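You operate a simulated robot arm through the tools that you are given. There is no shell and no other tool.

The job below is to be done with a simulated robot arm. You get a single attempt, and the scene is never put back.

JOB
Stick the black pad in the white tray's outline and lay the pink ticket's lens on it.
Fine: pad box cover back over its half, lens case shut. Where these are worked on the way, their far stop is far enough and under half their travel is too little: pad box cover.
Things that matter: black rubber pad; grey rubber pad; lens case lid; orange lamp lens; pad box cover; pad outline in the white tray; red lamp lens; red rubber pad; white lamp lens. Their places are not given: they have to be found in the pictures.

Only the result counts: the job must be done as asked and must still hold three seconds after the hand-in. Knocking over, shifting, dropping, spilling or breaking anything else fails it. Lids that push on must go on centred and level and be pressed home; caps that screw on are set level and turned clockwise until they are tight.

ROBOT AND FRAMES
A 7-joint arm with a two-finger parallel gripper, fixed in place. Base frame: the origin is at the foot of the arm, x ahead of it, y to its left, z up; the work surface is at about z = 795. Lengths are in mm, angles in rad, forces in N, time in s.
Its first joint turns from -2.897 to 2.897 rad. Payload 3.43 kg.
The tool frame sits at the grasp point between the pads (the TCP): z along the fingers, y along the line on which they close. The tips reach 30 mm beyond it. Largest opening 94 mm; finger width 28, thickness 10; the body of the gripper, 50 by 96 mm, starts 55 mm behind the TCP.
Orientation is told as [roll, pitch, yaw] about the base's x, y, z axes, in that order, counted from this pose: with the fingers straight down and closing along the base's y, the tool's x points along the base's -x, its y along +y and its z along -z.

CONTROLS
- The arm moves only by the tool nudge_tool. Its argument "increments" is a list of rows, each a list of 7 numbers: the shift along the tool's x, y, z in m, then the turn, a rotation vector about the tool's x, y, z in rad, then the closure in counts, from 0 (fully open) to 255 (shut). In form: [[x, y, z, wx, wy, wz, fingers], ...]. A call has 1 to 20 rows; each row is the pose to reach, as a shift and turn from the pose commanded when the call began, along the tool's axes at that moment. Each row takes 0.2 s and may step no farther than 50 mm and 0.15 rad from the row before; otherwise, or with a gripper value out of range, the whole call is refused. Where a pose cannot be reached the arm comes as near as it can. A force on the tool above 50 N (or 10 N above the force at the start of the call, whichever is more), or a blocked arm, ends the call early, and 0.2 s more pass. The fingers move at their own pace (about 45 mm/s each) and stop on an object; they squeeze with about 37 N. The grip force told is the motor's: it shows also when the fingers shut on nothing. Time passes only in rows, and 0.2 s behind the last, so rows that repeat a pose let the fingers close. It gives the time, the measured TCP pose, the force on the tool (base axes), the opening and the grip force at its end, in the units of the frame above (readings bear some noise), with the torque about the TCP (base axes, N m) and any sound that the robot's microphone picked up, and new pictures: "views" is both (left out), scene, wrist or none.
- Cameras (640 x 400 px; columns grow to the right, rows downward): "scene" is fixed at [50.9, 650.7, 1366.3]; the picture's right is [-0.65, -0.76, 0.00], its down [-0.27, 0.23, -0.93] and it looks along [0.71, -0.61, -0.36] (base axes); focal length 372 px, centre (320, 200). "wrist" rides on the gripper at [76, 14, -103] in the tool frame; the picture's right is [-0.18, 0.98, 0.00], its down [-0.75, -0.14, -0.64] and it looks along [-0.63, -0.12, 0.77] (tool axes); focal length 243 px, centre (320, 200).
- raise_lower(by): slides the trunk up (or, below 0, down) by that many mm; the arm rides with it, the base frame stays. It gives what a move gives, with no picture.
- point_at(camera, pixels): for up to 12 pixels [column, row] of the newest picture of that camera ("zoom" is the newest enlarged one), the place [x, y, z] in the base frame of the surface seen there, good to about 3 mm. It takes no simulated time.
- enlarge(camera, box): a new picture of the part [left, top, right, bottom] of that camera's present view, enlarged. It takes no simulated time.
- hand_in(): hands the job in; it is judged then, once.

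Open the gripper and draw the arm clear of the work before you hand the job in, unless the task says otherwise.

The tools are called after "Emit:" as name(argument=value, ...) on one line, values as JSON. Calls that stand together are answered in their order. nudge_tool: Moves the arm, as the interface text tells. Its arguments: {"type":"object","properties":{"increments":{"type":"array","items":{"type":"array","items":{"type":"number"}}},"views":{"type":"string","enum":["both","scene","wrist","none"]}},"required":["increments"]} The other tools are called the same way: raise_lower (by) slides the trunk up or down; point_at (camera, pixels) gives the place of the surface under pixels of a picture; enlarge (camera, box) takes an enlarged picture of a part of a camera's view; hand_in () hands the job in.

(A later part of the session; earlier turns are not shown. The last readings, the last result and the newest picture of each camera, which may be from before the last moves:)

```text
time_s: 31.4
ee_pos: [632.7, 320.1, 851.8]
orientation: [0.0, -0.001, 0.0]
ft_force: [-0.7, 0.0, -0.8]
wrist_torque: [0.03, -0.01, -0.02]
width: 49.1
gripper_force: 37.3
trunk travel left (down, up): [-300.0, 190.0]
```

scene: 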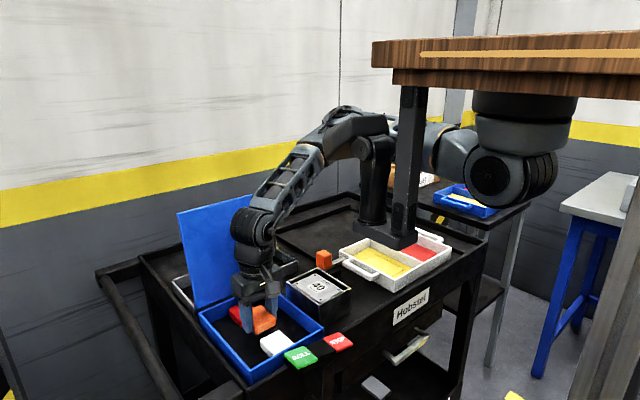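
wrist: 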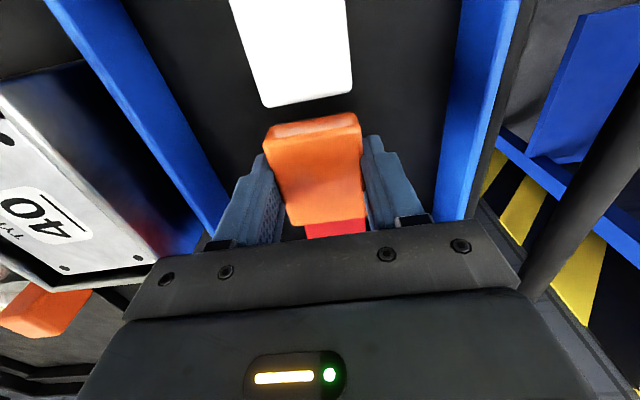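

The orange lens is lifted clear of the others (scene (263,318)). The earlier slip came from the quick lift, so I keep to small steps: raise to z≈945 first.

Emit:
nudge_tool(increments=[[0, 0, -0.003, 0, 0, 0, 255], [0, 0, -0.008, 0, 0, 0, 255], [0, 0, -0.016, 0, 0, 0, 255], [0, 0, -0.026, 0, 0, 0, 255], [0, 0, -0.037, 0, 0, 0, 255], [0, 0, -0.048, 0, 0, 0, 255], [0, 0, -0.059, 0, 0, 0, 255], [0, 0, -0.07, 0, 0, 0, 255], [0, 0, -0.08, 0, 0, 0, 255], [0, 0, -0.088, 0, 0, 0, 255], [0, 0, -0.093, 0, 0, 0, 255], [0, 0, -0.095, 0, 0, 0, 255]], views="wrist")

```text
time_s: 34.0
ee_pos: [632.4, 320.0, 949.2]
orientation: [-0.002, -0.001, 0.0]
ft_force: [-0.3, 0.0, -0.2]
wrist_torque: [0.02, -0.01, -0.01]
width: 48.8
gripper_force: 37.4
trunk travel left (down, up): [-300.0, 190.0]
```

wrist: 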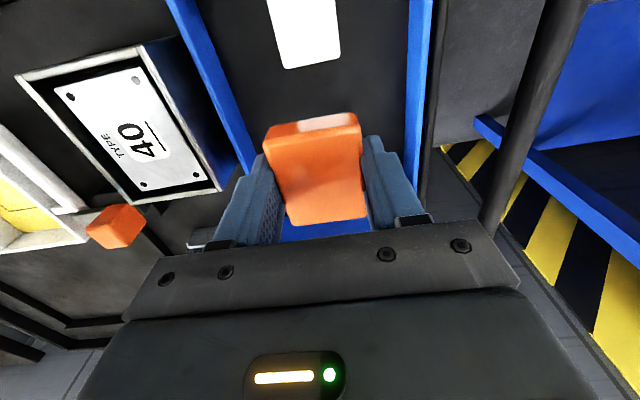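

The lens holds at 48.8 mm. I carry it sideways with smooth small steps toward the free floor at about (845,−55).

Emit:
nudge_tool(increments=[[-0.0015, -0.0026, 0, 0, 0, 0, 255], [-0.0044, -0.0078, 0, 0, 0, 0, 255], [-0.0089, -0.0157, 0, 0, 0, 0, 255], [-0.0148, -0.0261, 0, 0, 0, 0, 255], [-0.0217, -0.0383, 0, 0, 0, 0, 255], [-0.0285, -0.0505, 0, 0, 0, 0, 255], [-0.0354, -0.0627, 0, 0, 0, 0, 255], [-0.0423, -0.0749, 0, 0, 0, 0, 255], [-0.0492, -0.0871, 0, 0, 0, 0, 255], [-0.0561, -0.0992, 0, 0, 0, 0, 255], [-0.063, -0.1114, 0, 0, 0, 0, 255], [-0.0699, -0.1236, 0, 0, 0, 0, 255], [-0.0768, -0.1358, 0, 0, 0, 0, 255], [-0.0837, -0.148, 0, 0, 0, 0, 255], [-0.0905, -0.1602, 0, 0, 0, 0, 255], [-0.0974, -0.1724, 0, 0, 0, 0, 255], [-0.1028, -0.1819, 0, 0, 0, 0, 255], [-0.1063, -0.188, 0, 0, 0, 0, 255], [-0.1083, -0.1915, 0, 0, 0, 0, 255]], views="none")

Emit:
nudge_tool(increments=[[-0.0015, -0.0026, 0, 0, 0, 0, 255], [-0.0044, -0.0078, 0, 0, 0, 0, 255], [-0.0089, -0.0157, 0, 0, 0, 0, 255], [-0.0148, -0.0261, 0, 0, 0, 0, 255], [-0.0217, -0.0383, 0, 0, 0, 0, 255], [-0.0285, -0.0505, 0, 0, 0, 0, 255], [-0.0354, -0.0627, 0, 0, 0, 0, 255], [-0.0423, -0.0749, 0, 0, 0, 0, 255], [-0.0492, -0.0871, 0, 0, 0, 0, 255], [-0.0561, -0.0992, 0, 0, 0, 0, 255], [-0.063, -0.1114, 0, 0, 0, 0, 255], [-0.0699, -0.1236, 0, 0, 0, 0, 255], [-0.0768, -0.1358, 0, 0, 0, 0, 255], [-0.0837, -0.148, 0, 0, 0, 0, 255], [-0.0905, -0.1602, 0, 0, 0, 0, 255], [-0.096, -0.17, 0, 0, 0, 0, 255], [-0.1, -0.177, 0, 0, 0, 0, 255], [-0.1028, -0.1819, 0, 0, 0, 0, 255]], views="both")

```text
time_s: 38.0
ee_pos: [740.0, 129.7, 948.1]
orientation: [0.0, 0.0, 0.001]
ft_force: [0.2, -0.4, -1.5]
wrist_torque: [-0.02, -0.01, 0.02]
width: 49.0
gripper_force: 37.4
trunk travel left (down, up): [-300.0, 190.0]
```

```text
time_s: 41.8
ee_pos: [843.4, -54.4, 947.8]
orientation: [0.001, -0.001, 0.0]
ft_force: [-0.4, 0.0, -0.7]
wrist_torque: [0.04, 0.01, 0.01]
width: 48.8
gripper_force: 37.3
trunk travel left (down, up): [-300.0, 190.0]
```

scene: 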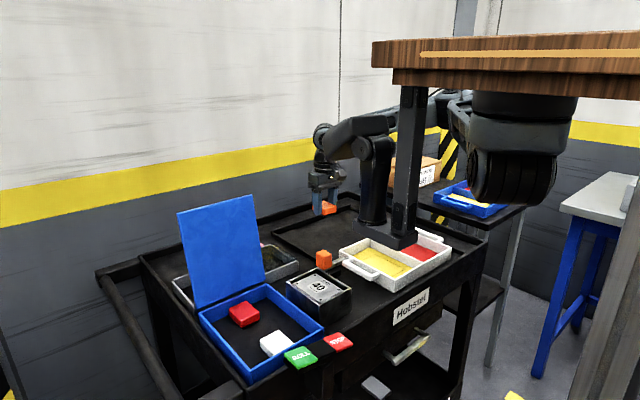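
wrist: 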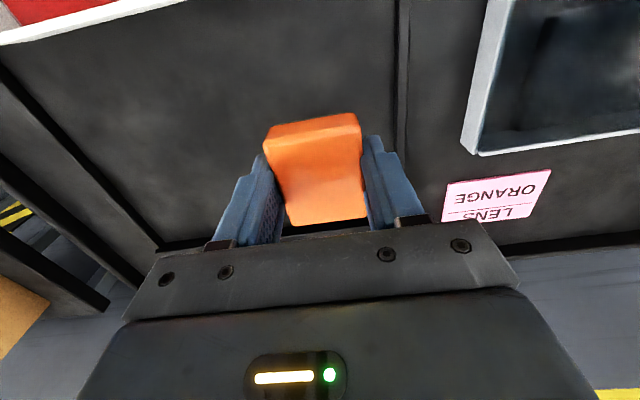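

The lens is held above clear flat floor (centre of picture between the ridge at column 400 and the left edge). I lower it to z≈831 and then check.

Emit:
nudge_tool(increments=[[0, 0, 0.004, 0, 0, 0, 255], [0, 0, 0.012, 0, 0, 0, 255], [0, 0, 0.024, 0, 0, 0, 255], [0, 0, 0.037, 0, 0, 0, 255], [0, 0, 0.05, 0, 0, 0, 255], [0, 0, 0.063, 0, 0, 0, 255], [0, 0, 0.076, 0, 0, 0, 255], [0, 0, 0.089, 0, 0, 0, 255], [0, 0, 0.1, 0, 0, 0, 255], [0, 0, 0.108, 0, 0, 0, 255], [0, 0, 0.114, 0, 0, 0, 255], [0, 0, 0.117, 0, 0, 0, 255]], views="wrist")

Emit:
nudge_tool(increments=[[0, 0, 0.0015, 0, 0, 0, 255], [0, 0, 0.003, 0, 0, 0, 255]], views="none")

```text
time_s: 44.4
ee_pos: [843.3, -53.3, 831.4]
orientation: [0.001, 0.001, -0.001]
ft_force: [-0.1, -0.1, -0.6]
wrist_torque: [0.0, 0.0, 0.02]
width: 48.7
gripper_force: 36.7
trunk travel left (down, up): [-300.0, 190.0]
```

wrist: 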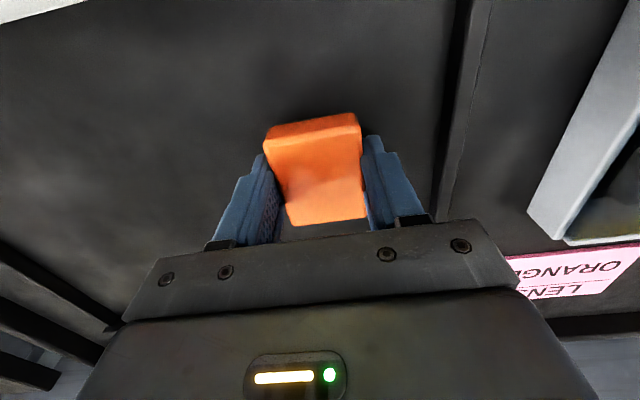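

```text
time_s: 45.0
ee_pos: [843.0, -53.5, 827.6]
orientation: [0.001, -0.001, 0.001]
ft_force: [-0.4, 0.2, -0.8]
wrist_torque: [0.01, 0.01, 0.0]
width: 48.8
gripper_force: 37.5
trunk travel left (down, up): [-300.0, 190.0]
```

No contact yet at z 827.6; I go down another 2 mm in half steps and watch the force.

Emit:
nudge_tool(increments=[[0, 0, 0.001, 0, 0, 0, 255], [0, 0, 0.002, 0, 0, 0, 255]], views="none")

```text
time_s: 45.6
ee_pos: [843.4, -53.7, 827.8]
orientation: [-0.001, 0.0, 0.001]
ft_force: [-2.9, 0.5, 9.3]
wrist_torque: [0.03, 0.11, -0.02]
width: 48.8
gripper_force: 37.3
trunk travel left (down, up): [-300.0, 190.0]
```

Contact is felt (9.3 N), so the lens is on the floor. I open the fingers and rise.

Emit:
nudge_tool(increments=[[0, 0, -0.0015, 0, 0, 0, 200], [0, 0, -0.0015, 0, 0, 0, 80], [0, 0, -0.0015, 0, 0, 0, 0], [0, 0, -0.0015, 0, 0, 0, 0], [0, 0, -0.0015, 0, 0, 0, 0], [0, 0, -0.03, 0, 0, 0, 0], [0, 0, -0.07, 0, 0, 0, 0], [0, 0, -0.11, 0, 0, 0, 0], [0, 0, -0.15, 0, 0, 0, 0], [0, 0, -0.19, 0, 0, 0, 0], [0, 0, -0.19, 0, 0, 0, 0]], views="both")

```text
time_s: 48.0
ee_pos: [844.3, -54.4, 1016.5]
orientation: [0.0, 0.001, 0.001]
ft_force: [-0.5, -0.5, -0.2]
wrist_torque: [0.0, -0.03, 0.0]
width: 94.0
gripper_force: 0.0
trunk travel left (down, up): [-300.0, 190.0]
```

scene: 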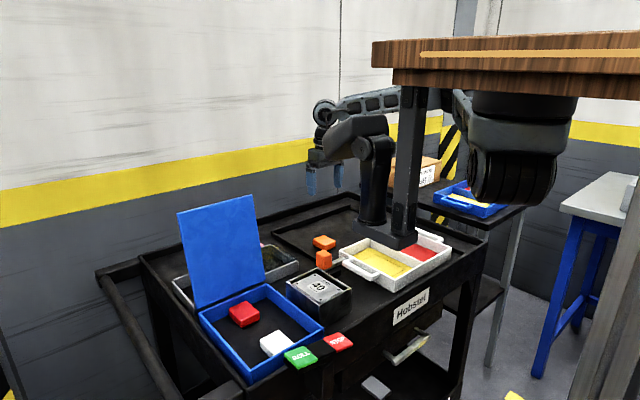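
wrist: 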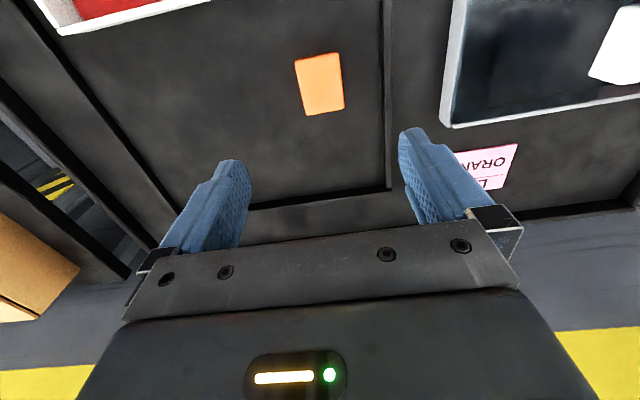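

The orange lens is parked at about (843,−54). Next I shut the case: I close the fingers and approach the back of the lid (x≈790 at its top) from +x at about z 1030, first stopping at y≈150 to look.

Emit:
nudge_tool(increments=[[0, 0.03, -0.01, 0, 0, 0, 255], [0, 0.07, -0.015, 0, 0, 0, 255], [0, 0.11, -0.015, 0, 0, 0, 255], [0, 0.15, -0.015, 0, 0, 0, 255], [0, 0.19, -0.015, 0, 0, 0, 255], [0, 0.2, -0.015, 0, 0, 0, 255]], views="both")

Emit:
point_at(camera="scene", pixels=[[180, 214], [215, 206], [248, 198], [200, 295], [262, 270], [225, 230]])

```text
time_s: 49.4
ee_pos: [844.6, 146.2, 1031.5]
orientation: [0.0, 0.001, 0.0]
ft_force: [0.4, 0.4, 0.2]
wrist_torque: [-0.01, -0.03, -0.01]
width: 0.3
gripper_force: 26.1
trunk travel left (down, up): [-300.0, 190.0]
```

scene: 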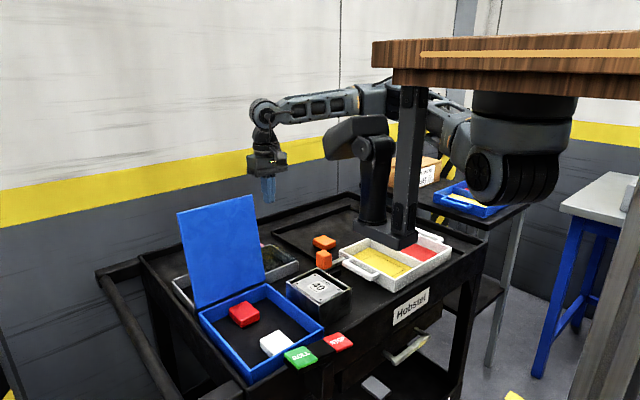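
wrist: 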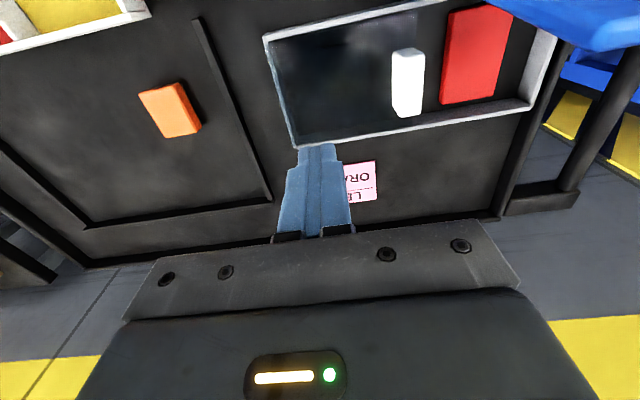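

```text
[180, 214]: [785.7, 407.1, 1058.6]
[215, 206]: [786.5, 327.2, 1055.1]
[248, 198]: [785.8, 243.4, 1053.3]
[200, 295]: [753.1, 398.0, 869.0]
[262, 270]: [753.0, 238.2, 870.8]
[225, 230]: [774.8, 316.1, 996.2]
```

This is a good view of the pad box: knob (407,85), red pad (475,55). I enlarge it before going on.

Emit:
enlarge(camera="wrist", box=[250, 0, 570, 160])

Emit:
point_at(camera="wrist", pixels=[[450, 15], [508, 10], [492, 100], [442, 103], [395, 52], [420, 48], [424, 112], [392, 116], [300, 130], [290, 40], [545, 35], [340, 75]])

```text
2.00 times, centred on (410, 80) of wrist
```

zoom: 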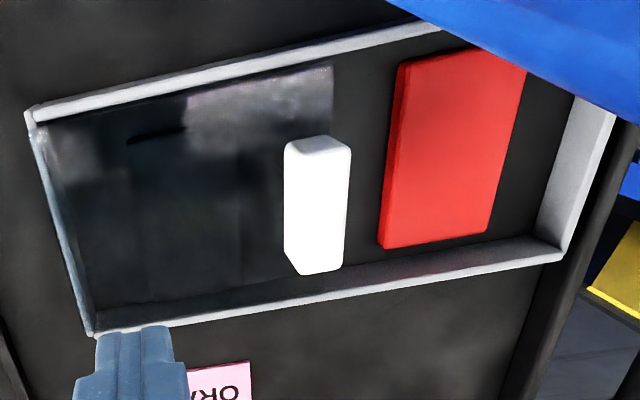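

```text
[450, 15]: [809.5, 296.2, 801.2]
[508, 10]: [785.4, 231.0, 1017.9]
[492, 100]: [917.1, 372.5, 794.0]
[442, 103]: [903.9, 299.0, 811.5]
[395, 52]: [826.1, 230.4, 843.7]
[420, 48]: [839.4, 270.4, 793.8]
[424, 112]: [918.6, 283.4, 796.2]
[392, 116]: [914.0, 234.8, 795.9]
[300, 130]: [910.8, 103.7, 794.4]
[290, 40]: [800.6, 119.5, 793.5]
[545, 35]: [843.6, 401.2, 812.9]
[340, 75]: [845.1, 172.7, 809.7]
```

The clear cover ends just past the knob, and a dark pad lies under it; the red pad is in the open half. Now I move behind the lid (top edge at x≈786, z≈1057) to y≈320 and lower slightly.

Emit:
nudge_tool(increments=[[0, 0.04, 0, 0, 0, 0, 255], [0, 0.08, 0, 0, 0, 0, 255], [0, 0.12, 0, 0, 0, 0, 255], [0, 0.16, 0, 0, 0, 0, 255], [0, 0.174, 0, 0, 0, 0, 255], [0, 0.174, 0.015, 0, 0, 0, 255], [0, 0.174, 0.015, 0, 0, 0, 255]], views="both")

```text
time_s: 51.0
ee_pos: [842.9, 321.6, 1015.7]
orientation: [0.001, -0.001, 0.001]
ft_force: [0.0, 0.3, 0.7]
wrist_torque: [0.01, -0.01, -0.01]
width: 0.0
gripper_force: 32.7
trunk travel left (down, up): [-300.0, 190.0]
```

scene: 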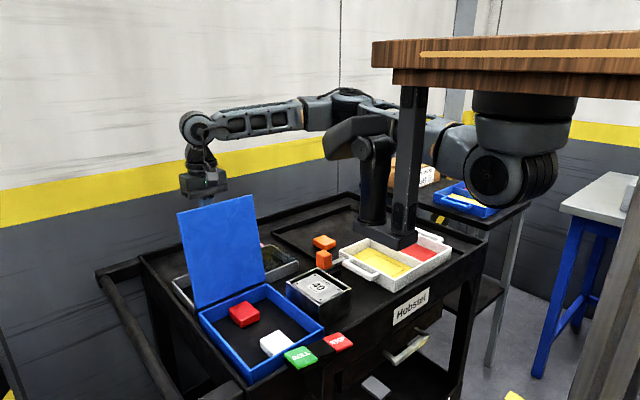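
wrist: 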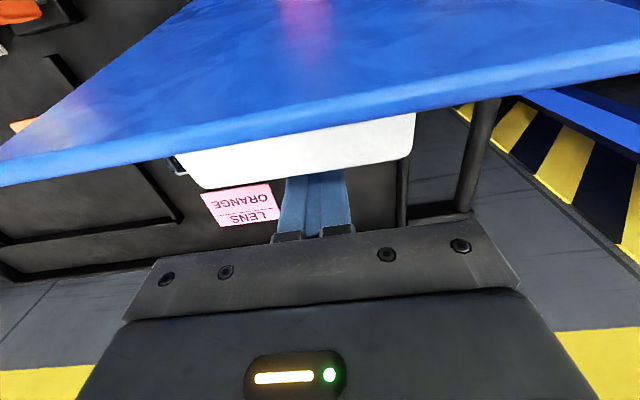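

A white part shows on the lid's outer face at about (300,150), likely a lid pull. I measure it before pushing.

Emit:
point_at(camera="wrist", pixels=[[185, 160], [300, 165], [410, 120], [410, 150], [210, 185], [300, 140], [300, 118], [620, 60], [20, 170]])

Emit:
enlarge(camera="wrist", box=[140, 80, 460, 260])

```text
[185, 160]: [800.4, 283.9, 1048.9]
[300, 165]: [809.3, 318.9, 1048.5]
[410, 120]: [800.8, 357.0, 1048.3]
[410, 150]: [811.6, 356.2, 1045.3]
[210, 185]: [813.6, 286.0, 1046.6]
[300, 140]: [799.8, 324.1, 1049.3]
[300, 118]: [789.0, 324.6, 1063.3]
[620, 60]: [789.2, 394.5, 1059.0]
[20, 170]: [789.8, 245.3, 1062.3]
```

```text
2.00 times, centred on (300, 170) of wrist
```

zoom: 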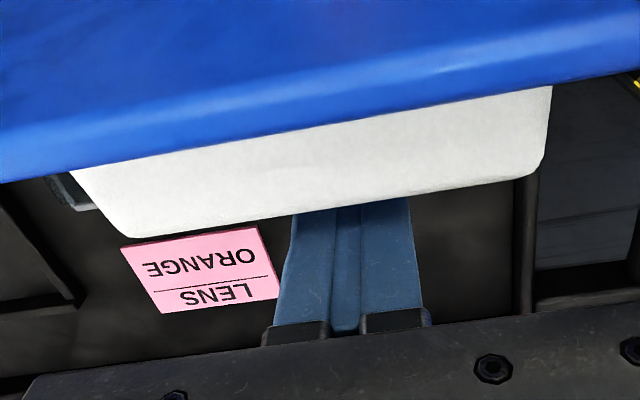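

The lid pull is a bar at x 798–813, y 284–357, z up to 1048. I push it toward −x slowly with the closed fingers and watch how the lid behaves near vertical.

Emit:
nudge_tool(increments=[[0.01, 0, 0, 0, 0, 0, 255], [0.018, 0, 0, 0, 0, 0, 255], [0.026, 0, 0, 0, 0, 0, 255], [0.034, 0, 0, 0, 0, 0, 255], [0.042, 0, 0, 0, 0, 0, 255], [0.05, 0, 0, 0, 0, 0, 255], [0.05, 0, 0, 0, 0, 0, 255]], views="both")

```text
time_s: 52.6
ee_pos: [794.0, 319.8, 1015.6]
orientation: [0.0, 0.001, -0.002]
ft_force: [0.3, -0.3, 0.4]
wrist_torque: [-0.02, 0.01, 0.01]
width: 0.0
gripper_force: 32.9
trunk travel left (down, up): [-300.0, 190.0]
```

scene: 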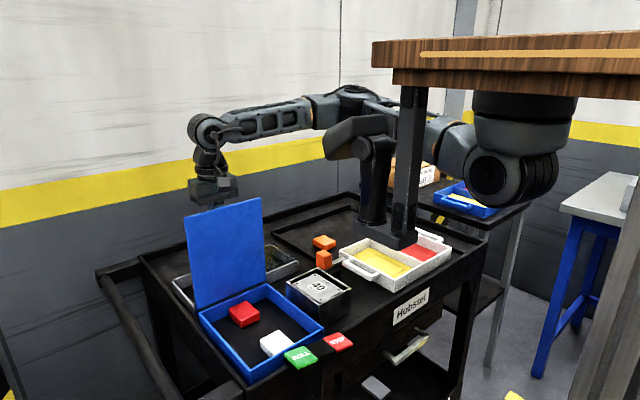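
wrist: 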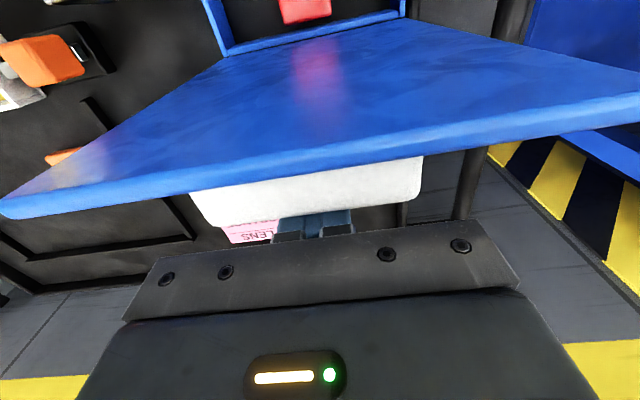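

The lid followed to near vertical and the resting force is about zero, so it stays where left. I continue pushing past vertical in small steps.

Emit:
nudge_tool(increments=[[0.008, 0, 0, 0, 0, 0, 255], [0.016, 0, 0, 0, 0, 0, 255], [0.024, 0, 0.001, 0, 0, 0, 255], [0.032, 0, 0.002, 0, 0, 0, 255], [0.04, 0, 0.004, 0, 0, 0, 255], [0.04, 0, 0.004, 0, 0, 0, 255]], views="both")

Emit:
point_at(camera="scene", pixels=[[190, 222], [225, 212], [260, 203], [225, 240], [200, 290]])

```text
time_s: 54.0
ee_pos: [754.5, 321.0, 1012.6]
orientation: [0.0, 0.0, 0.0]
ft_force: [0.3, -0.4, -0.2]
wrist_torque: [0.0, 0.02, -0.01]
width: 0.1
gripper_force: 33.2
trunk travel left (down, up): [-300.0, 190.0]
```

scene: 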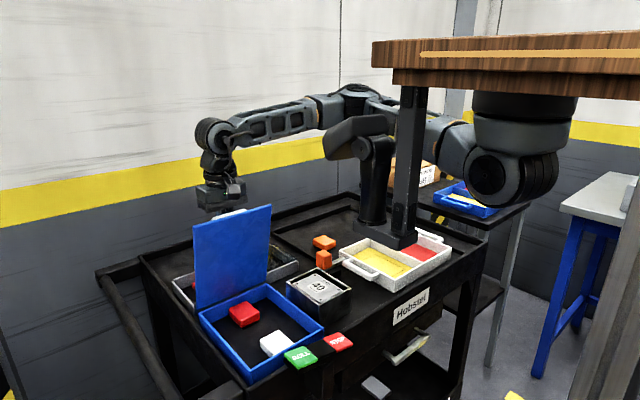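
wrist: 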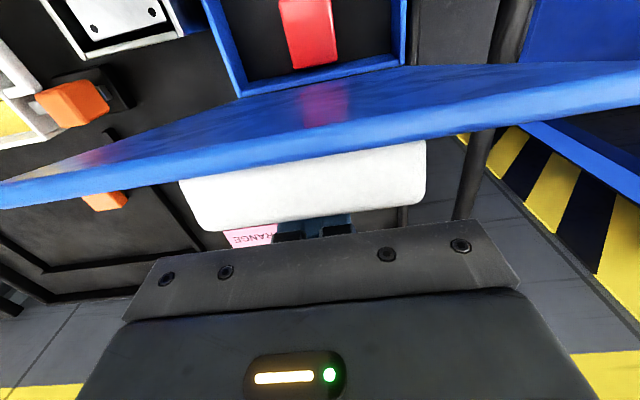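

```text
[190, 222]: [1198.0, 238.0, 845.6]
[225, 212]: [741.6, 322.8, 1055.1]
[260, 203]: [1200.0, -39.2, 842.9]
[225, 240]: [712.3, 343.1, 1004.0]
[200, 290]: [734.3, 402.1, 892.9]
```

The lid holds about 10° past vertical by friction, with the finger behind the pull. I follow its closing arc about the hinge at (750, 832), up to roughly 46°.

Emit:
nudge_tool(increments=[[0.0139, 0, -0.0024, 0, 0, 0, 255], [0.0276, 0, -0.0044, 0, 0, 0, 255], [0.0412, 0, -0.0054, 0, 0, 0, 255], [0.0543, 0, -0.0054, 0, 0, 0, 255], [0.0673, 0, -0.0044, 0, 0, 0, 255], [0.0799, 0, -0.0014, 0, 0, 0, 255], [0.0922, 0, 0.002, 0, 0, 0, 255], [0.1037, 0, 0.0076, 0, 0, 0, 255], [0.1147, 0, 0.0136, 0, 0, 0, 255], [0.1147, 0, 0.0136, 0, 0, 0, 255]], views="both")

```text
time_s: 56.2
ee_pos: [638.2, 320.9, 998.7]
orientation: [-0.002, 0.0, 0.002]
ft_force: [0.9, -0.1, 0.0]
wrist_torque: [0.03, -0.02, -0.01]
width: 0.0
gripper_force: 33.1
trunk travel left (down, up): [-300.0, 190.0]
```

scene: 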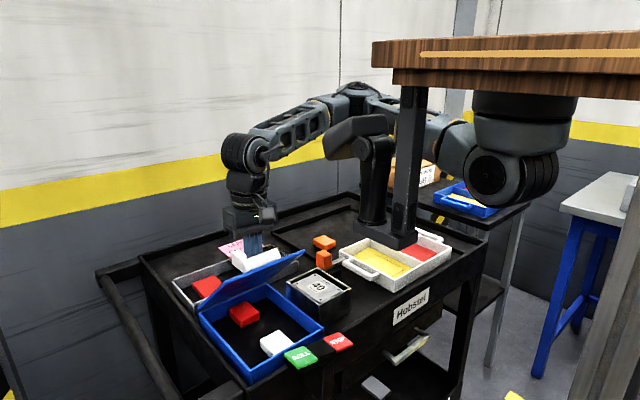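
wrist: 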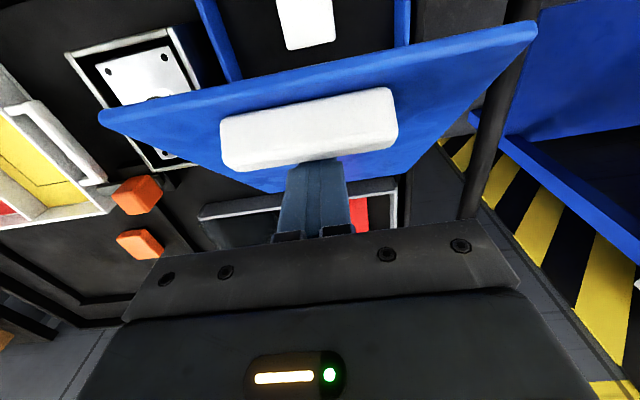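

The lid is about 46° down, tracking exactly with the pull ahead of the finger. I continue on the same arc to about 70°.

Emit:
nudge_tool(increments=[[0.0106, 0, 0.008, 0, 0, 0, 255], [0.0205, 0, 0.017, 0, 0, 0, 255], [0.0296, 0, 0.0264, 0, 0, 0, 255], [0.0381, 0, 0.0375, 0, 0, 0, 255], [0.0456, 0, 0.049, 0, 0, 0, 255], [0.0524, 0, 0.061, 0, 0, 0, 255], [0.0524, 0, 0.061, 0, 0, 0, 255]], views="both")

```text
time_s: 57.8
ee_pos: [585.2, 321.4, 937.7]
orientation: [0.001, 0.001, -0.001]
ft_force: [1.1, -0.2, -0.1]
wrist_torque: [-0.03, -0.01, 0.0]
width: 0.3
gripper_force: 32.7
trunk travel left (down, up): [-300.0, 190.0]
```

scene: 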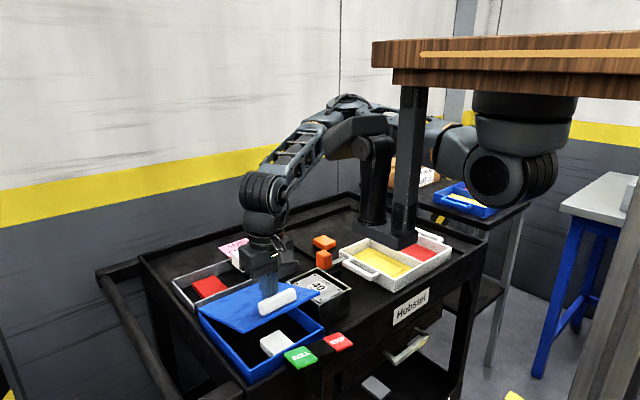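
wrist: 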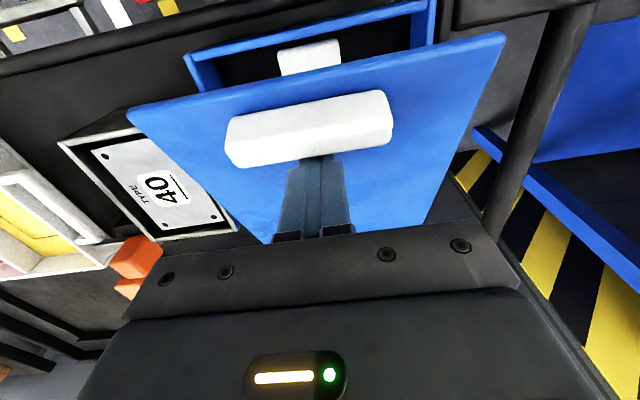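

The lid is about 70° down. Now I press straight down behind the pull to bring it onto the case rim.

Emit:
nudge_tool(increments=[[-0.007, 0, 0.008, 0, 0, 0, 255], [-0.007, 0, 0.016, 0, 0, 0, 255], [-0.007, 0, 0.024, 0, 0, 0, 255], [-0.007, 0, 0.032, 0, 0, 0, 255], [-0.007, 0, 0.04, 0, 0, 0, 255], [-0.007, 0, 0.048, 0, 0, 0, 255], [-0.007, 0, 0.055, 0, 0, 0, 255], [-0.007, 0, 0.06, 0, 0, 0, 255], [-0.007, 0, 0.063, 0, 0, 0, 255], [-0.007, 0, 0.063, 0, 0, 0, 255]], views="both")

```text
time_s: 60.0
ee_pos: [593.7, 322.0, 875.2]
orientation: [0.0, 0.0, 0.001]
ft_force: [-0.1, -1.5, 5.3]
wrist_torque: [-0.04, -0.05, 0.03]
width: 0.0
gripper_force: 32.6
trunk travel left (down, up): [-300.0, 190.0]
```

scene: 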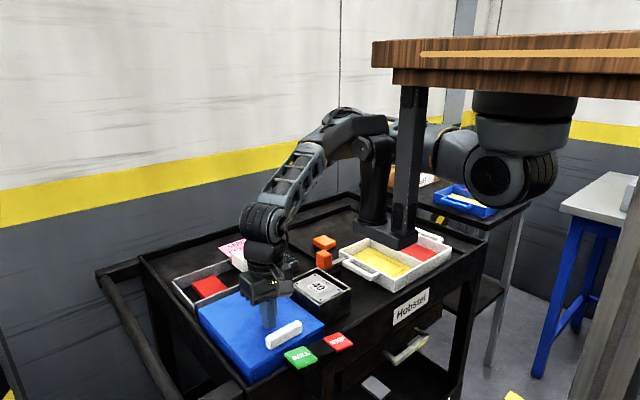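
wrist: 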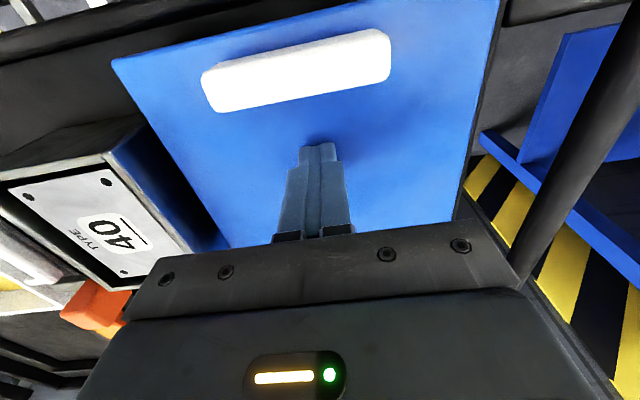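

The lid looks nearly closed with 5 N of contact. I press a few mm more and check that the force rises.

Emit:
nudge_tool(increments=[[0, 0, 0.001, 0, 0, 0, 255], [0, 0, 0.002, 0, 0, 0, 255], [0, 0, 0.003, 0, 0, 0, 255]], views="none")

```text
time_s: 60.8
ee_pos: [592.1, 320.9, 874.5]
orientation: [0.002, -0.002, 0.0]
ft_force: [-1.0, -7.5, 42.3]
wrist_torque: [-0.26, -0.16, -0.18]
width: 0.0
gripper_force: 33.2
trunk travel left (down, up): [-300.0, 190.0]
```

The force rises steeply to 42 N with hardly any motion, so the lid is fully shut. I rise, and go toward the pad box to look.

Emit:
nudge_tool(increments=[[0, 0, -0.03, 0, 0, 0, 255], [0, 0, -0.07, 0, 0, 0, 255], [0, 0, -0.11, 0, 0, 0, 0], [-0.03, -0.01, -0.14, 0, 0, 0, 0], [-0.07, -0.02, -0.15, 0, 0, 0, 0], [-0.11, -0.04, -0.15, 0, 0, 0, 0], [-0.15, -0.06, -0.15, 0, 0, 0, 0], [-0.19, -0.08, -0.15, 0, 0, 0, 0], [-0.2, -0.09, -0.15, 0, 0, 0, 0], [-0.2, -0.09, -0.15, 0, 0, 0, 0]], views="both")

```text
time_s: 63.0
ee_pos: [794.2, 231.4, 1021.3]
orientation: [0.001, 0.0, 0.0]
ft_force: [-0.2, 0.1, 1.2]
wrist_torque: [-0.03, 0.0, -0.03]
width: 94.1
gripper_force: 0.0
trunk travel left (down, up): [-300.0, 190.0]
```

scene: 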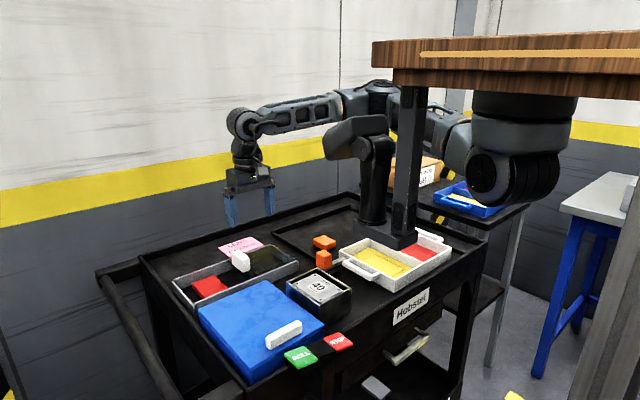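
wrist: 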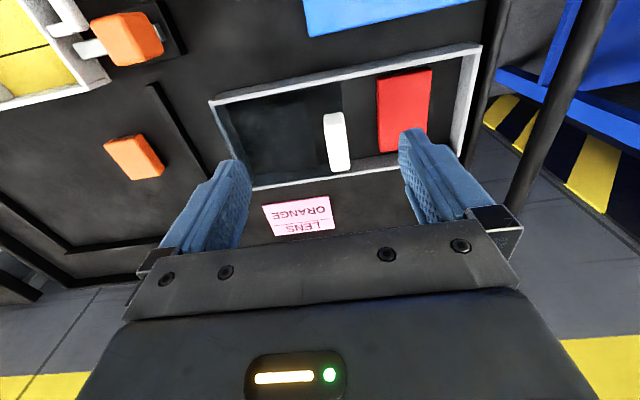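

The case is shut, and both cameras now see the pad box well. I enlarge it in both views.

Emit:
enlarge(camera="scene", box=[165, 230, 315, 330])

Emit:
enlarge(camera="wrist", box=[190, 20, 510, 220])

Emit:
point_at(camera="wrist", pixels=[[333, 113], [323, 116], [345, 112], [340, 130], [338, 165], [349, 165], [330, 165], [380, 80], [430, 72], [383, 152], [343, 95], [280, 130]])

```text
4.00 times, centred on (240, 280) of scene
```

zoom: 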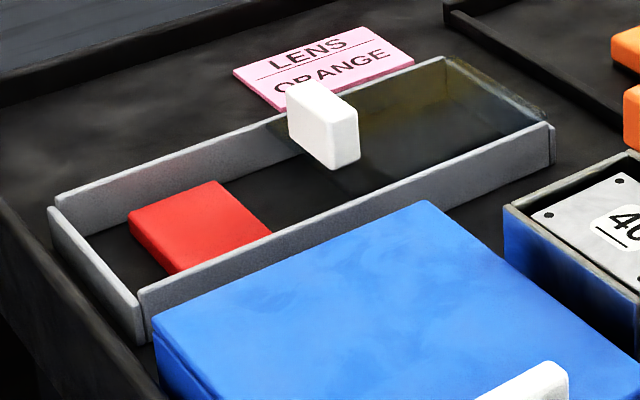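

```text
2.00 times, centred on (350, 120) of wrist
```

zoom: 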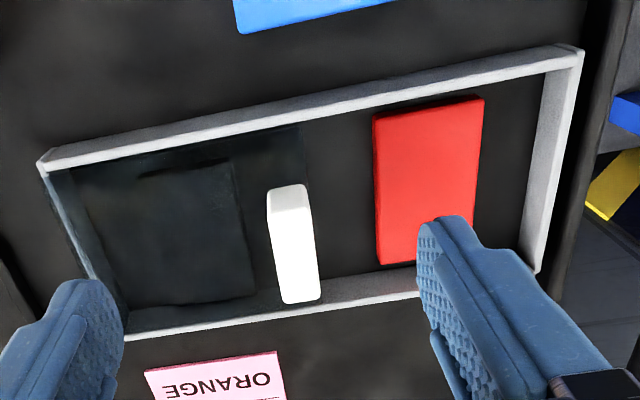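

```text
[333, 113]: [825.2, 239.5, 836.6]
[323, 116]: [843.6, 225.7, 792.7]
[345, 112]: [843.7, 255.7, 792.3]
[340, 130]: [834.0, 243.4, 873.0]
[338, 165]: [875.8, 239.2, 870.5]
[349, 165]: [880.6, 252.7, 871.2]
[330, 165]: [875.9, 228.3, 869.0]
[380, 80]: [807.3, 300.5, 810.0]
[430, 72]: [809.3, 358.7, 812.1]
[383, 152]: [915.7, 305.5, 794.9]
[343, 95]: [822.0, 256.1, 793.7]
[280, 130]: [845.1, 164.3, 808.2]
```

Now the black pad shows under the clear cover (zoom (140–255,165–305)). The knob is centred at (852,239) with its top at 873; I descend over it with open fingers, tips at about z 843.

Emit:
nudge_tool(increments=[[-0.03, 0.004, 0.02, 0, 0, 0, 0], [-0.058, 0.0076, 0.05, 0, 0, 0, 0], [-0.058, 0.0076, 0.09, 0, 0, 0, 0], [-0.058, 0.0076, 0.125, 0, 0, 0, 0], [-0.058, 0.0076, 0.148, 0, 0, 0, 0], [-0.058, 0.0076, 0.148, 0, 0, 0, 0]], views="both")

```text
time_s: 64.4
ee_pos: [850.0, 238.1, 873.3]
orientation: [-0.001, 0.0, -0.001]
ft_force: [-0.6, -1.0, -0.4]
wrist_torque: [-0.01, 0.02, 0.0]
width: 94.0
gripper_force: 0.1
trunk travel left (down, up): [-300.0, 190.0]
```

scene: 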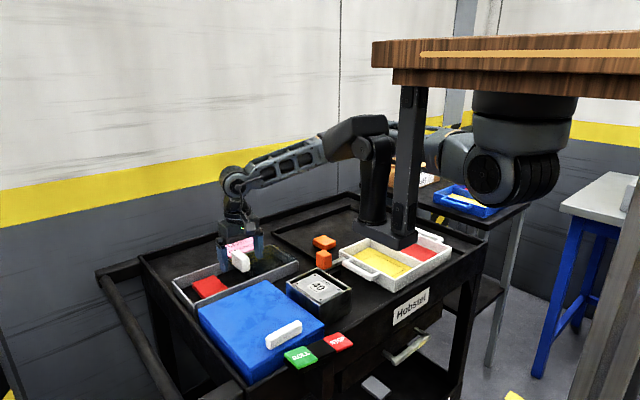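
wrist: 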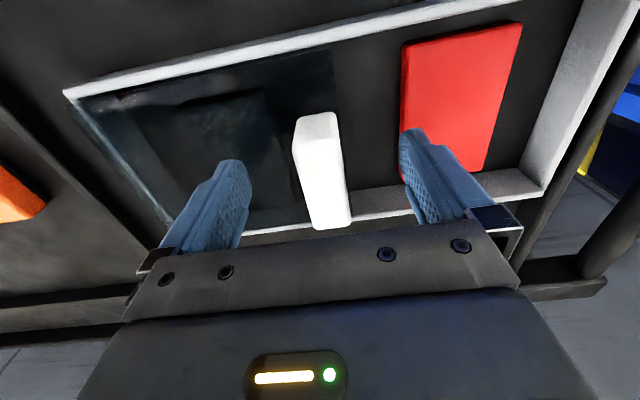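

The knob is between the fingers at (322,170). I close on it.

Emit:
nudge_tool(increments=[[0, 0, 0, 0, 0, 0, 255], [0, 0, 0, 0, 0, 0, 255], [0, 0, 0, 0, 0, 0, 255], [0, 0, 0, 0, 0, 0, 255], [0, 0, 0, 0, 0, 0, 255], [0, 0, 0, 0, 0, 0, 255]], views="none")

Emit:
nudge_tool(increments=[[0, 0.004, 0, 0, 0, 0, 255], [0, 0.01, 0, 0, 0, 0, 255], [0, 0.018, 0, 0, 0, 0, 255], [0, 0.026, 0, 0, 0, 0, 255], [0, 0.03, 0, 0, 0, 0, 255]], views="both")

```text
time_s: 65.8
ee_pos: [850.6, 239.2, 873.4]
orientation: [0.002, 0.002, 0.001]
ft_force: [3.9, 17.0, -3.0]
wrist_torque: [0.23, -0.54, -0.22]
width: 28.7
gripper_force: 44.4
trunk travel left (down, up): [-300.0, 190.0]
```

```text
time_s: 67.0
ee_pos: [851.1, 269.1, 873.0]
orientation: [0.002, 0.002, 0.001]
ft_force: [-13.3, -1.3, 3.1]
wrist_torque: [-0.01, 1.05, -0.2]
width: 28.3
gripper_force: 45.5
trunk travel left (down, up): [-300.0, 190.0]
```

scene: 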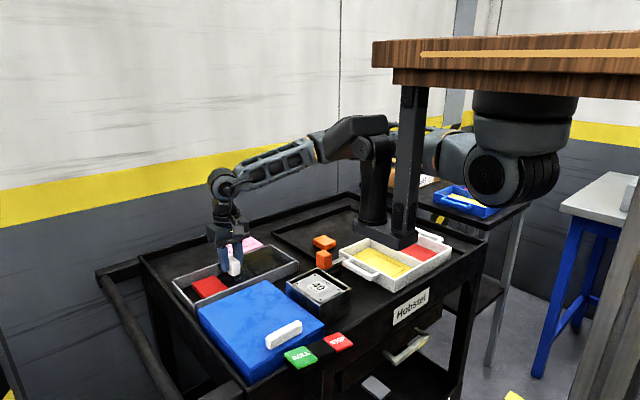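
wrist: 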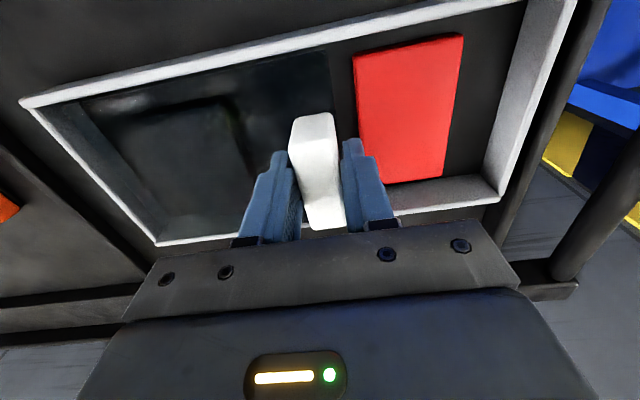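

The cover slides along with the knob by 30 mm. I go on in +y, watching the force.

Emit:
nudge_tool(increments=[[0, 0.008, 0, 0, 0, 0, 255], [0, 0.018, 0, 0, 0, 0, 255], [0, 0.028, 0, 0, 0, 0, 255], [0, 0.038, 0, 0, 0, 0, 255], [0, 0.048, 0, 0, 0, 0, 255], [0, 0.058, 0, 0, 0, 0, 255], [0, 0.068, 0, 0, 0, 0, 255], [0, 0.078, 0, 0, 0, 0, 255]], views="both")

```text
time_s: 68.8
ee_pos: [851.1, 347.8, 873.8]
orientation: [0.0, 0.002, 0.001]
ft_force: [-24.1, 0.6, -1.1]
wrist_torque: [-0.03, 0.34, -0.16]
width: 28.3
gripper_force: 45.0
trunk travel left (down, up): [-300.0, 190.0]
```

scene: 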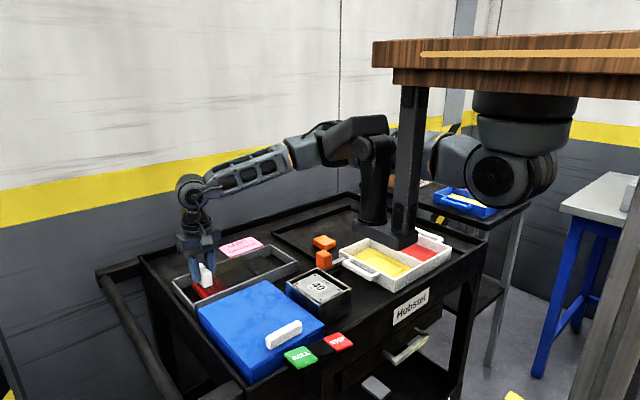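
wrist: 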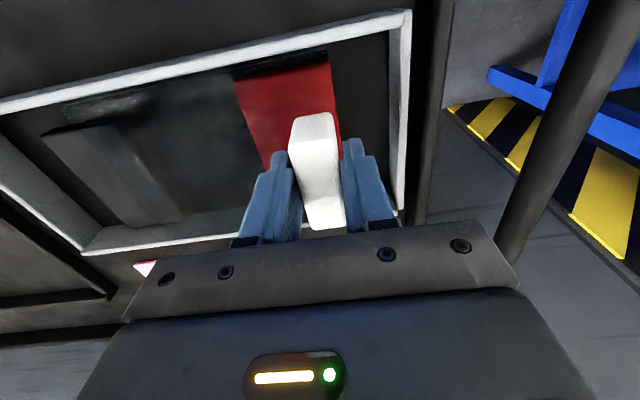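

The side force of −24 N in x shows the rail runs slightly toward −x, so I ease by 2 mm. I also enlarge the uncovered part, where a pad shows at (110,180).

Emit:
nudge_tool(increments=[[0.001, 0.002, 0, 0, 0, 0, 255], [0.002, 0.008, 0, 0, 0, 0, 255], [0.002, 0.016, 0, 0, 0, 0, 255], [0.002, 0.022, 0, 0, 0, 0, 255]], views="wrist")

Emit:
enlarge(camera="wrist", box=[0, 60, 320, 260])

Emit:
enlarge(camera="scene", box=[165, 230, 315, 330])

```text
time_s: 69.8
ee_pos: [850.7, 367.9, 874.2]
orientation: [0.0, -0.001, -0.002]
ft_force: [-9.1, 0.2, -6.2]
wrist_torque: [-0.09, -0.59, -0.04]
width: 28.5
gripper_force: 45.3
trunk travel left (down, up): [-300.0, 190.0]
```

wrist: 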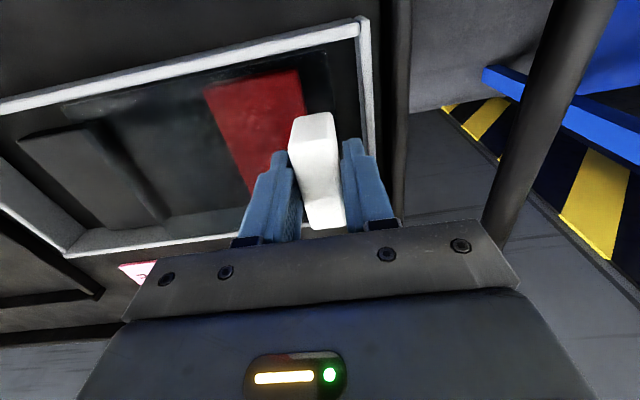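

```text
2.00 times, centred on (160, 160) of wrist
```

zoom: 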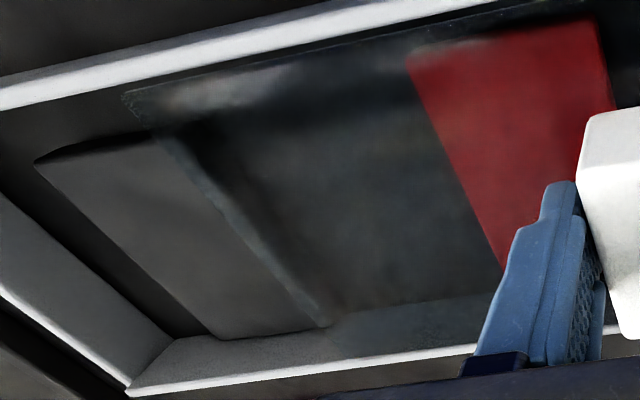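

```text
4.00 times, centred on (240, 280) of scene
```

zoom: 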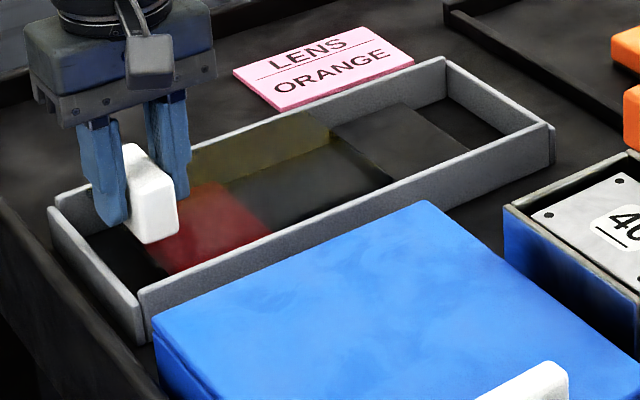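

The uncovered pad looks dark grey against the black floor, so I must be sure which is black and which grey. A grey slab also shows low in the scene at (375,387); I enlarge there and measure.

Emit:
enlarge(camera="scene", box=[330, 310, 450, 400])

Emit:
point_at(camera="scene", pixels=[[375, 387], [360, 380], [388, 392], [405, 348], [370, 397], [265, 264], [275, 260]])

Emit:
enlarge(camera="scene", box=[400, 160, 520, 240])

```text
4.44 times, centred on (390, 355) of scene
```

zoom: 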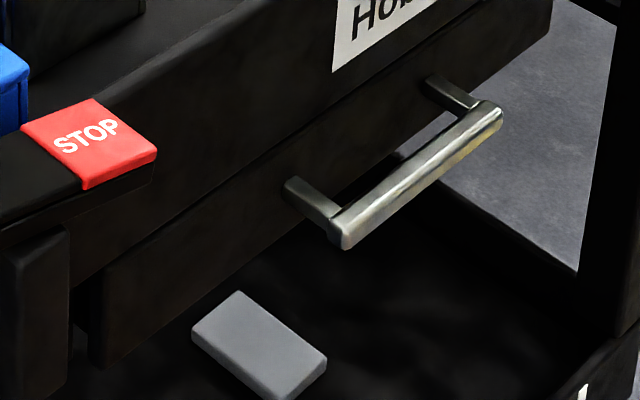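

```text
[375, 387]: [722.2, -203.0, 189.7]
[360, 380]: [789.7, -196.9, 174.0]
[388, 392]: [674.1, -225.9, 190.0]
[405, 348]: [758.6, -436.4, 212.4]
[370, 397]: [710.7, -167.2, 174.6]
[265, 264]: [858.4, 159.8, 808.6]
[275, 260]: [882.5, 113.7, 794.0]
```

```text
5.00 times, centred on (460, 200) of scene
```

zoom: 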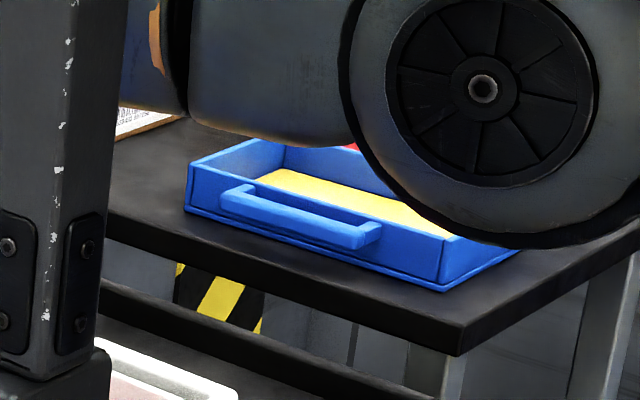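

The grey pad lies on the lower shelf at (722,−203,190), so the one under the cover is the black pad. I slide the cover on to its far stop.

Emit:
nudge_tool(increments=[[0, 0.005, 0, 0, 0, 0, 255], [0.0005, 0.01, 0, 0, 0, 0, 255], [0.001, 0.014, 0, 0, 0, 0, 255], [0.001, 0.017, 0, 0, 0, 0, 255]], views="none")

```text
time_s: 70.8
ee_pos: [850.8, 385.5, 873.9]
orientation: [0.001, -0.003, -0.002]
ft_force: [14.8, -1.4, -9.2]
wrist_torque: [-0.1, 0.49, 0.4]
width: 28.3
gripper_force: 45.4
trunk travel left (down, up): [-300.0, 190.0]
```

Still free at y 385.5; I move a few mm more to feel for the stop.

Emit:
nudge_tool(increments=[[0, 0.002, 0, 0, 0, 0, 255], [0, 0.004, 0, 0, 0, 0, 255], [0, 0.006, 0, 0, 0, 0, 255]], views="wrist")

Emit:
enlarge(camera="wrist", box=[0, 60, 320, 260])

Emit:
enlarge(camera="scene", box=[165, 230, 315, 330])

```text
time_s: 71.6
ee_pos: [850.0, 390.3, 873.7]
orientation: [0.0, -0.002, -0.002]
ft_force: [22.0, -7.6, -4.4]
wrist_torque: [0.07, -0.65, 0.45]
width: 28.3
gripper_force: 44.8
trunk travel left (down, up): [-300.0, 190.0]
```

wrist: 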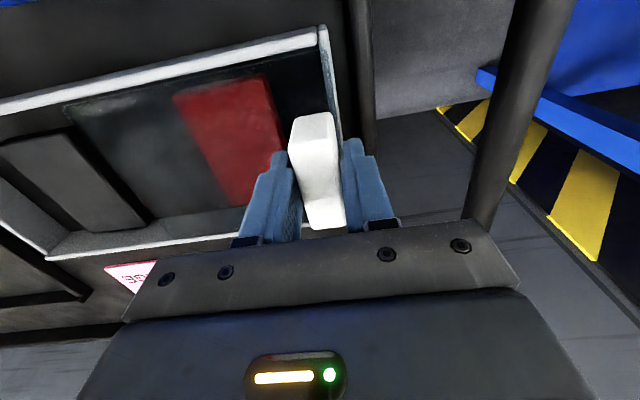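

```text
2.00 times, centred on (160, 160) of wrist
```

zoom: 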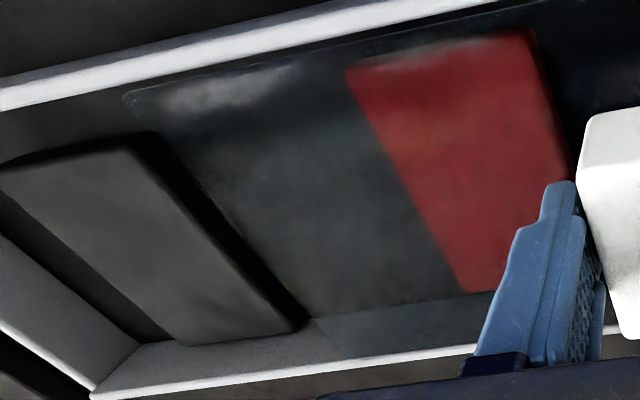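

```text
4.00 times, centred on (240, 280) of scene
```

zoom: 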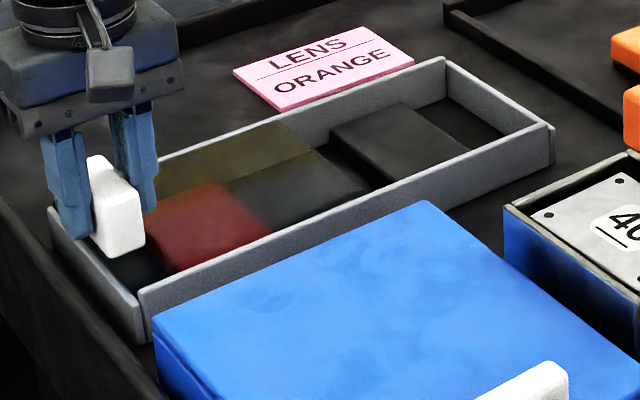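

The y force grows (−7.6 N) at y≈390 and the cover's edge is well clear of the black pad, so this is its far stop. I release the knob by opening part way and rise.

Emit:
nudge_tool(increments=[[0, -0.002, 0, 0, 0, 0, 200], [0, -0.002, 0, 0, 0, 0, 120], [0, -0.002, 0, 0, 0, 0, 120], [0, -0.002, 0, 0, 0, 0, 120], [0, -0.002, -0.02, 0, 0, 0, 120], [0, -0.002, -0.06, 0, 0, 0, 120], [0, -0.03, -0.1, 0, 0, 0, 0], [0.0, -0.07, -0.12, 0, 0, 0, 0], [0.0, -0.11, -0.12, 0, 0, 0, 0], [0.0, -0.15, -0.12, 0, 0, 0, 0], [0.0, -0.19, -0.12, 0, 0, 0, 0], [0.0, -0.222, -0.12, 0, 0, 0, 0], [0.0, -0.222, -0.12, 0, 0, 0, 0]], views="both")

```text
time_s: 74.4
ee_pos: [848.3, 168.5, 993.9]
orientation: [0.001, 0.0, 0.002]
ft_force: [-0.4, 1.1, 0.0]
wrist_torque: [-0.01, 0.04, -0.01]
width: 93.8
gripper_force: 0.0
trunk travel left (down, up): [-300.0, 190.0]
```

scene: 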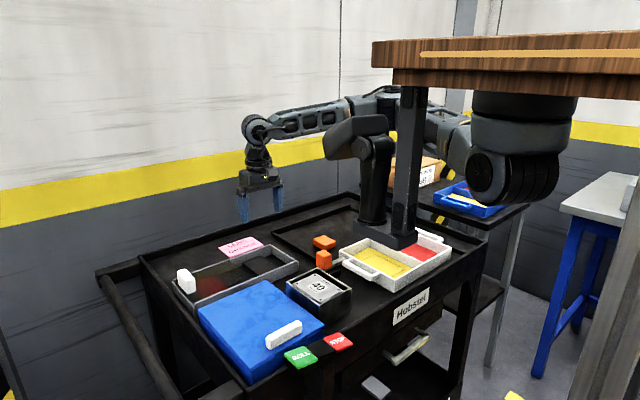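
wrist: 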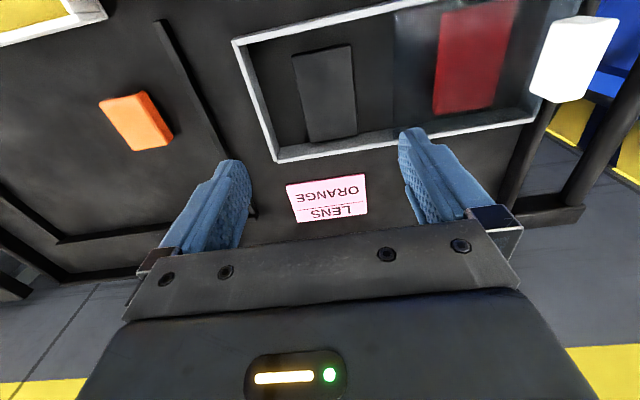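

The black pad is now uncovered at wrist (325,93). I enlarge and measure its edges.

Emit:
enlarge(camera="wrist", box=[220, 0, 420, 170])

Emit:
point_at(camera="wrist", pixels=[[296, 62], [348, 53], [353, 128], [312, 134], [325, 93], [300, 95], [348, 90], [330, 60], [335, 130], [280, 60], [400, 90], [390, 20]])

Emit:
point_at(camera="wrist", pixels=[[298, 75], [302, 90], [306, 110], [309, 125], [350, 65], [351, 80], [354, 100], [355, 120], [310, 60], [340, 54], [320, 137], [345, 133]])

```text
2.35 times, centred on (320, 85) of wrist
```

zoom: 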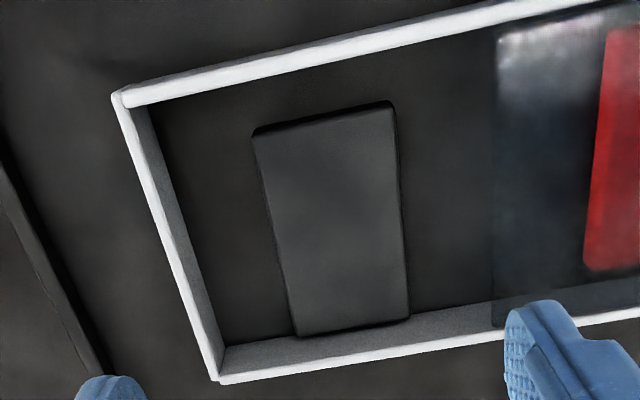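

```text
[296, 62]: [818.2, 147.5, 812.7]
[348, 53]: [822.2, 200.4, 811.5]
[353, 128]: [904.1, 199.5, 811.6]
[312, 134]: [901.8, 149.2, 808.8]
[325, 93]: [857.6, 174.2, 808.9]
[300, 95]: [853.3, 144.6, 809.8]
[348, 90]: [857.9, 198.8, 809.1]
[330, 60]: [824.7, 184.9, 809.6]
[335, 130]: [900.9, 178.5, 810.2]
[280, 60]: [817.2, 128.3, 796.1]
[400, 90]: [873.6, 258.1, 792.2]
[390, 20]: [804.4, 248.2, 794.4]
```

```text
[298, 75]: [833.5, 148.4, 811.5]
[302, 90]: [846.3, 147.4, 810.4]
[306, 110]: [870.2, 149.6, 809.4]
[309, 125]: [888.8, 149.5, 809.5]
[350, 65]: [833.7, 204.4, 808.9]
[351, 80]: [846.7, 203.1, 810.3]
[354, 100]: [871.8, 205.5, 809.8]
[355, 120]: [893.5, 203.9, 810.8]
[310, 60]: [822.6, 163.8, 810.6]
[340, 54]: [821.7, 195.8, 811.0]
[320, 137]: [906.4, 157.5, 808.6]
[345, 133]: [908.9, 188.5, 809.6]
```

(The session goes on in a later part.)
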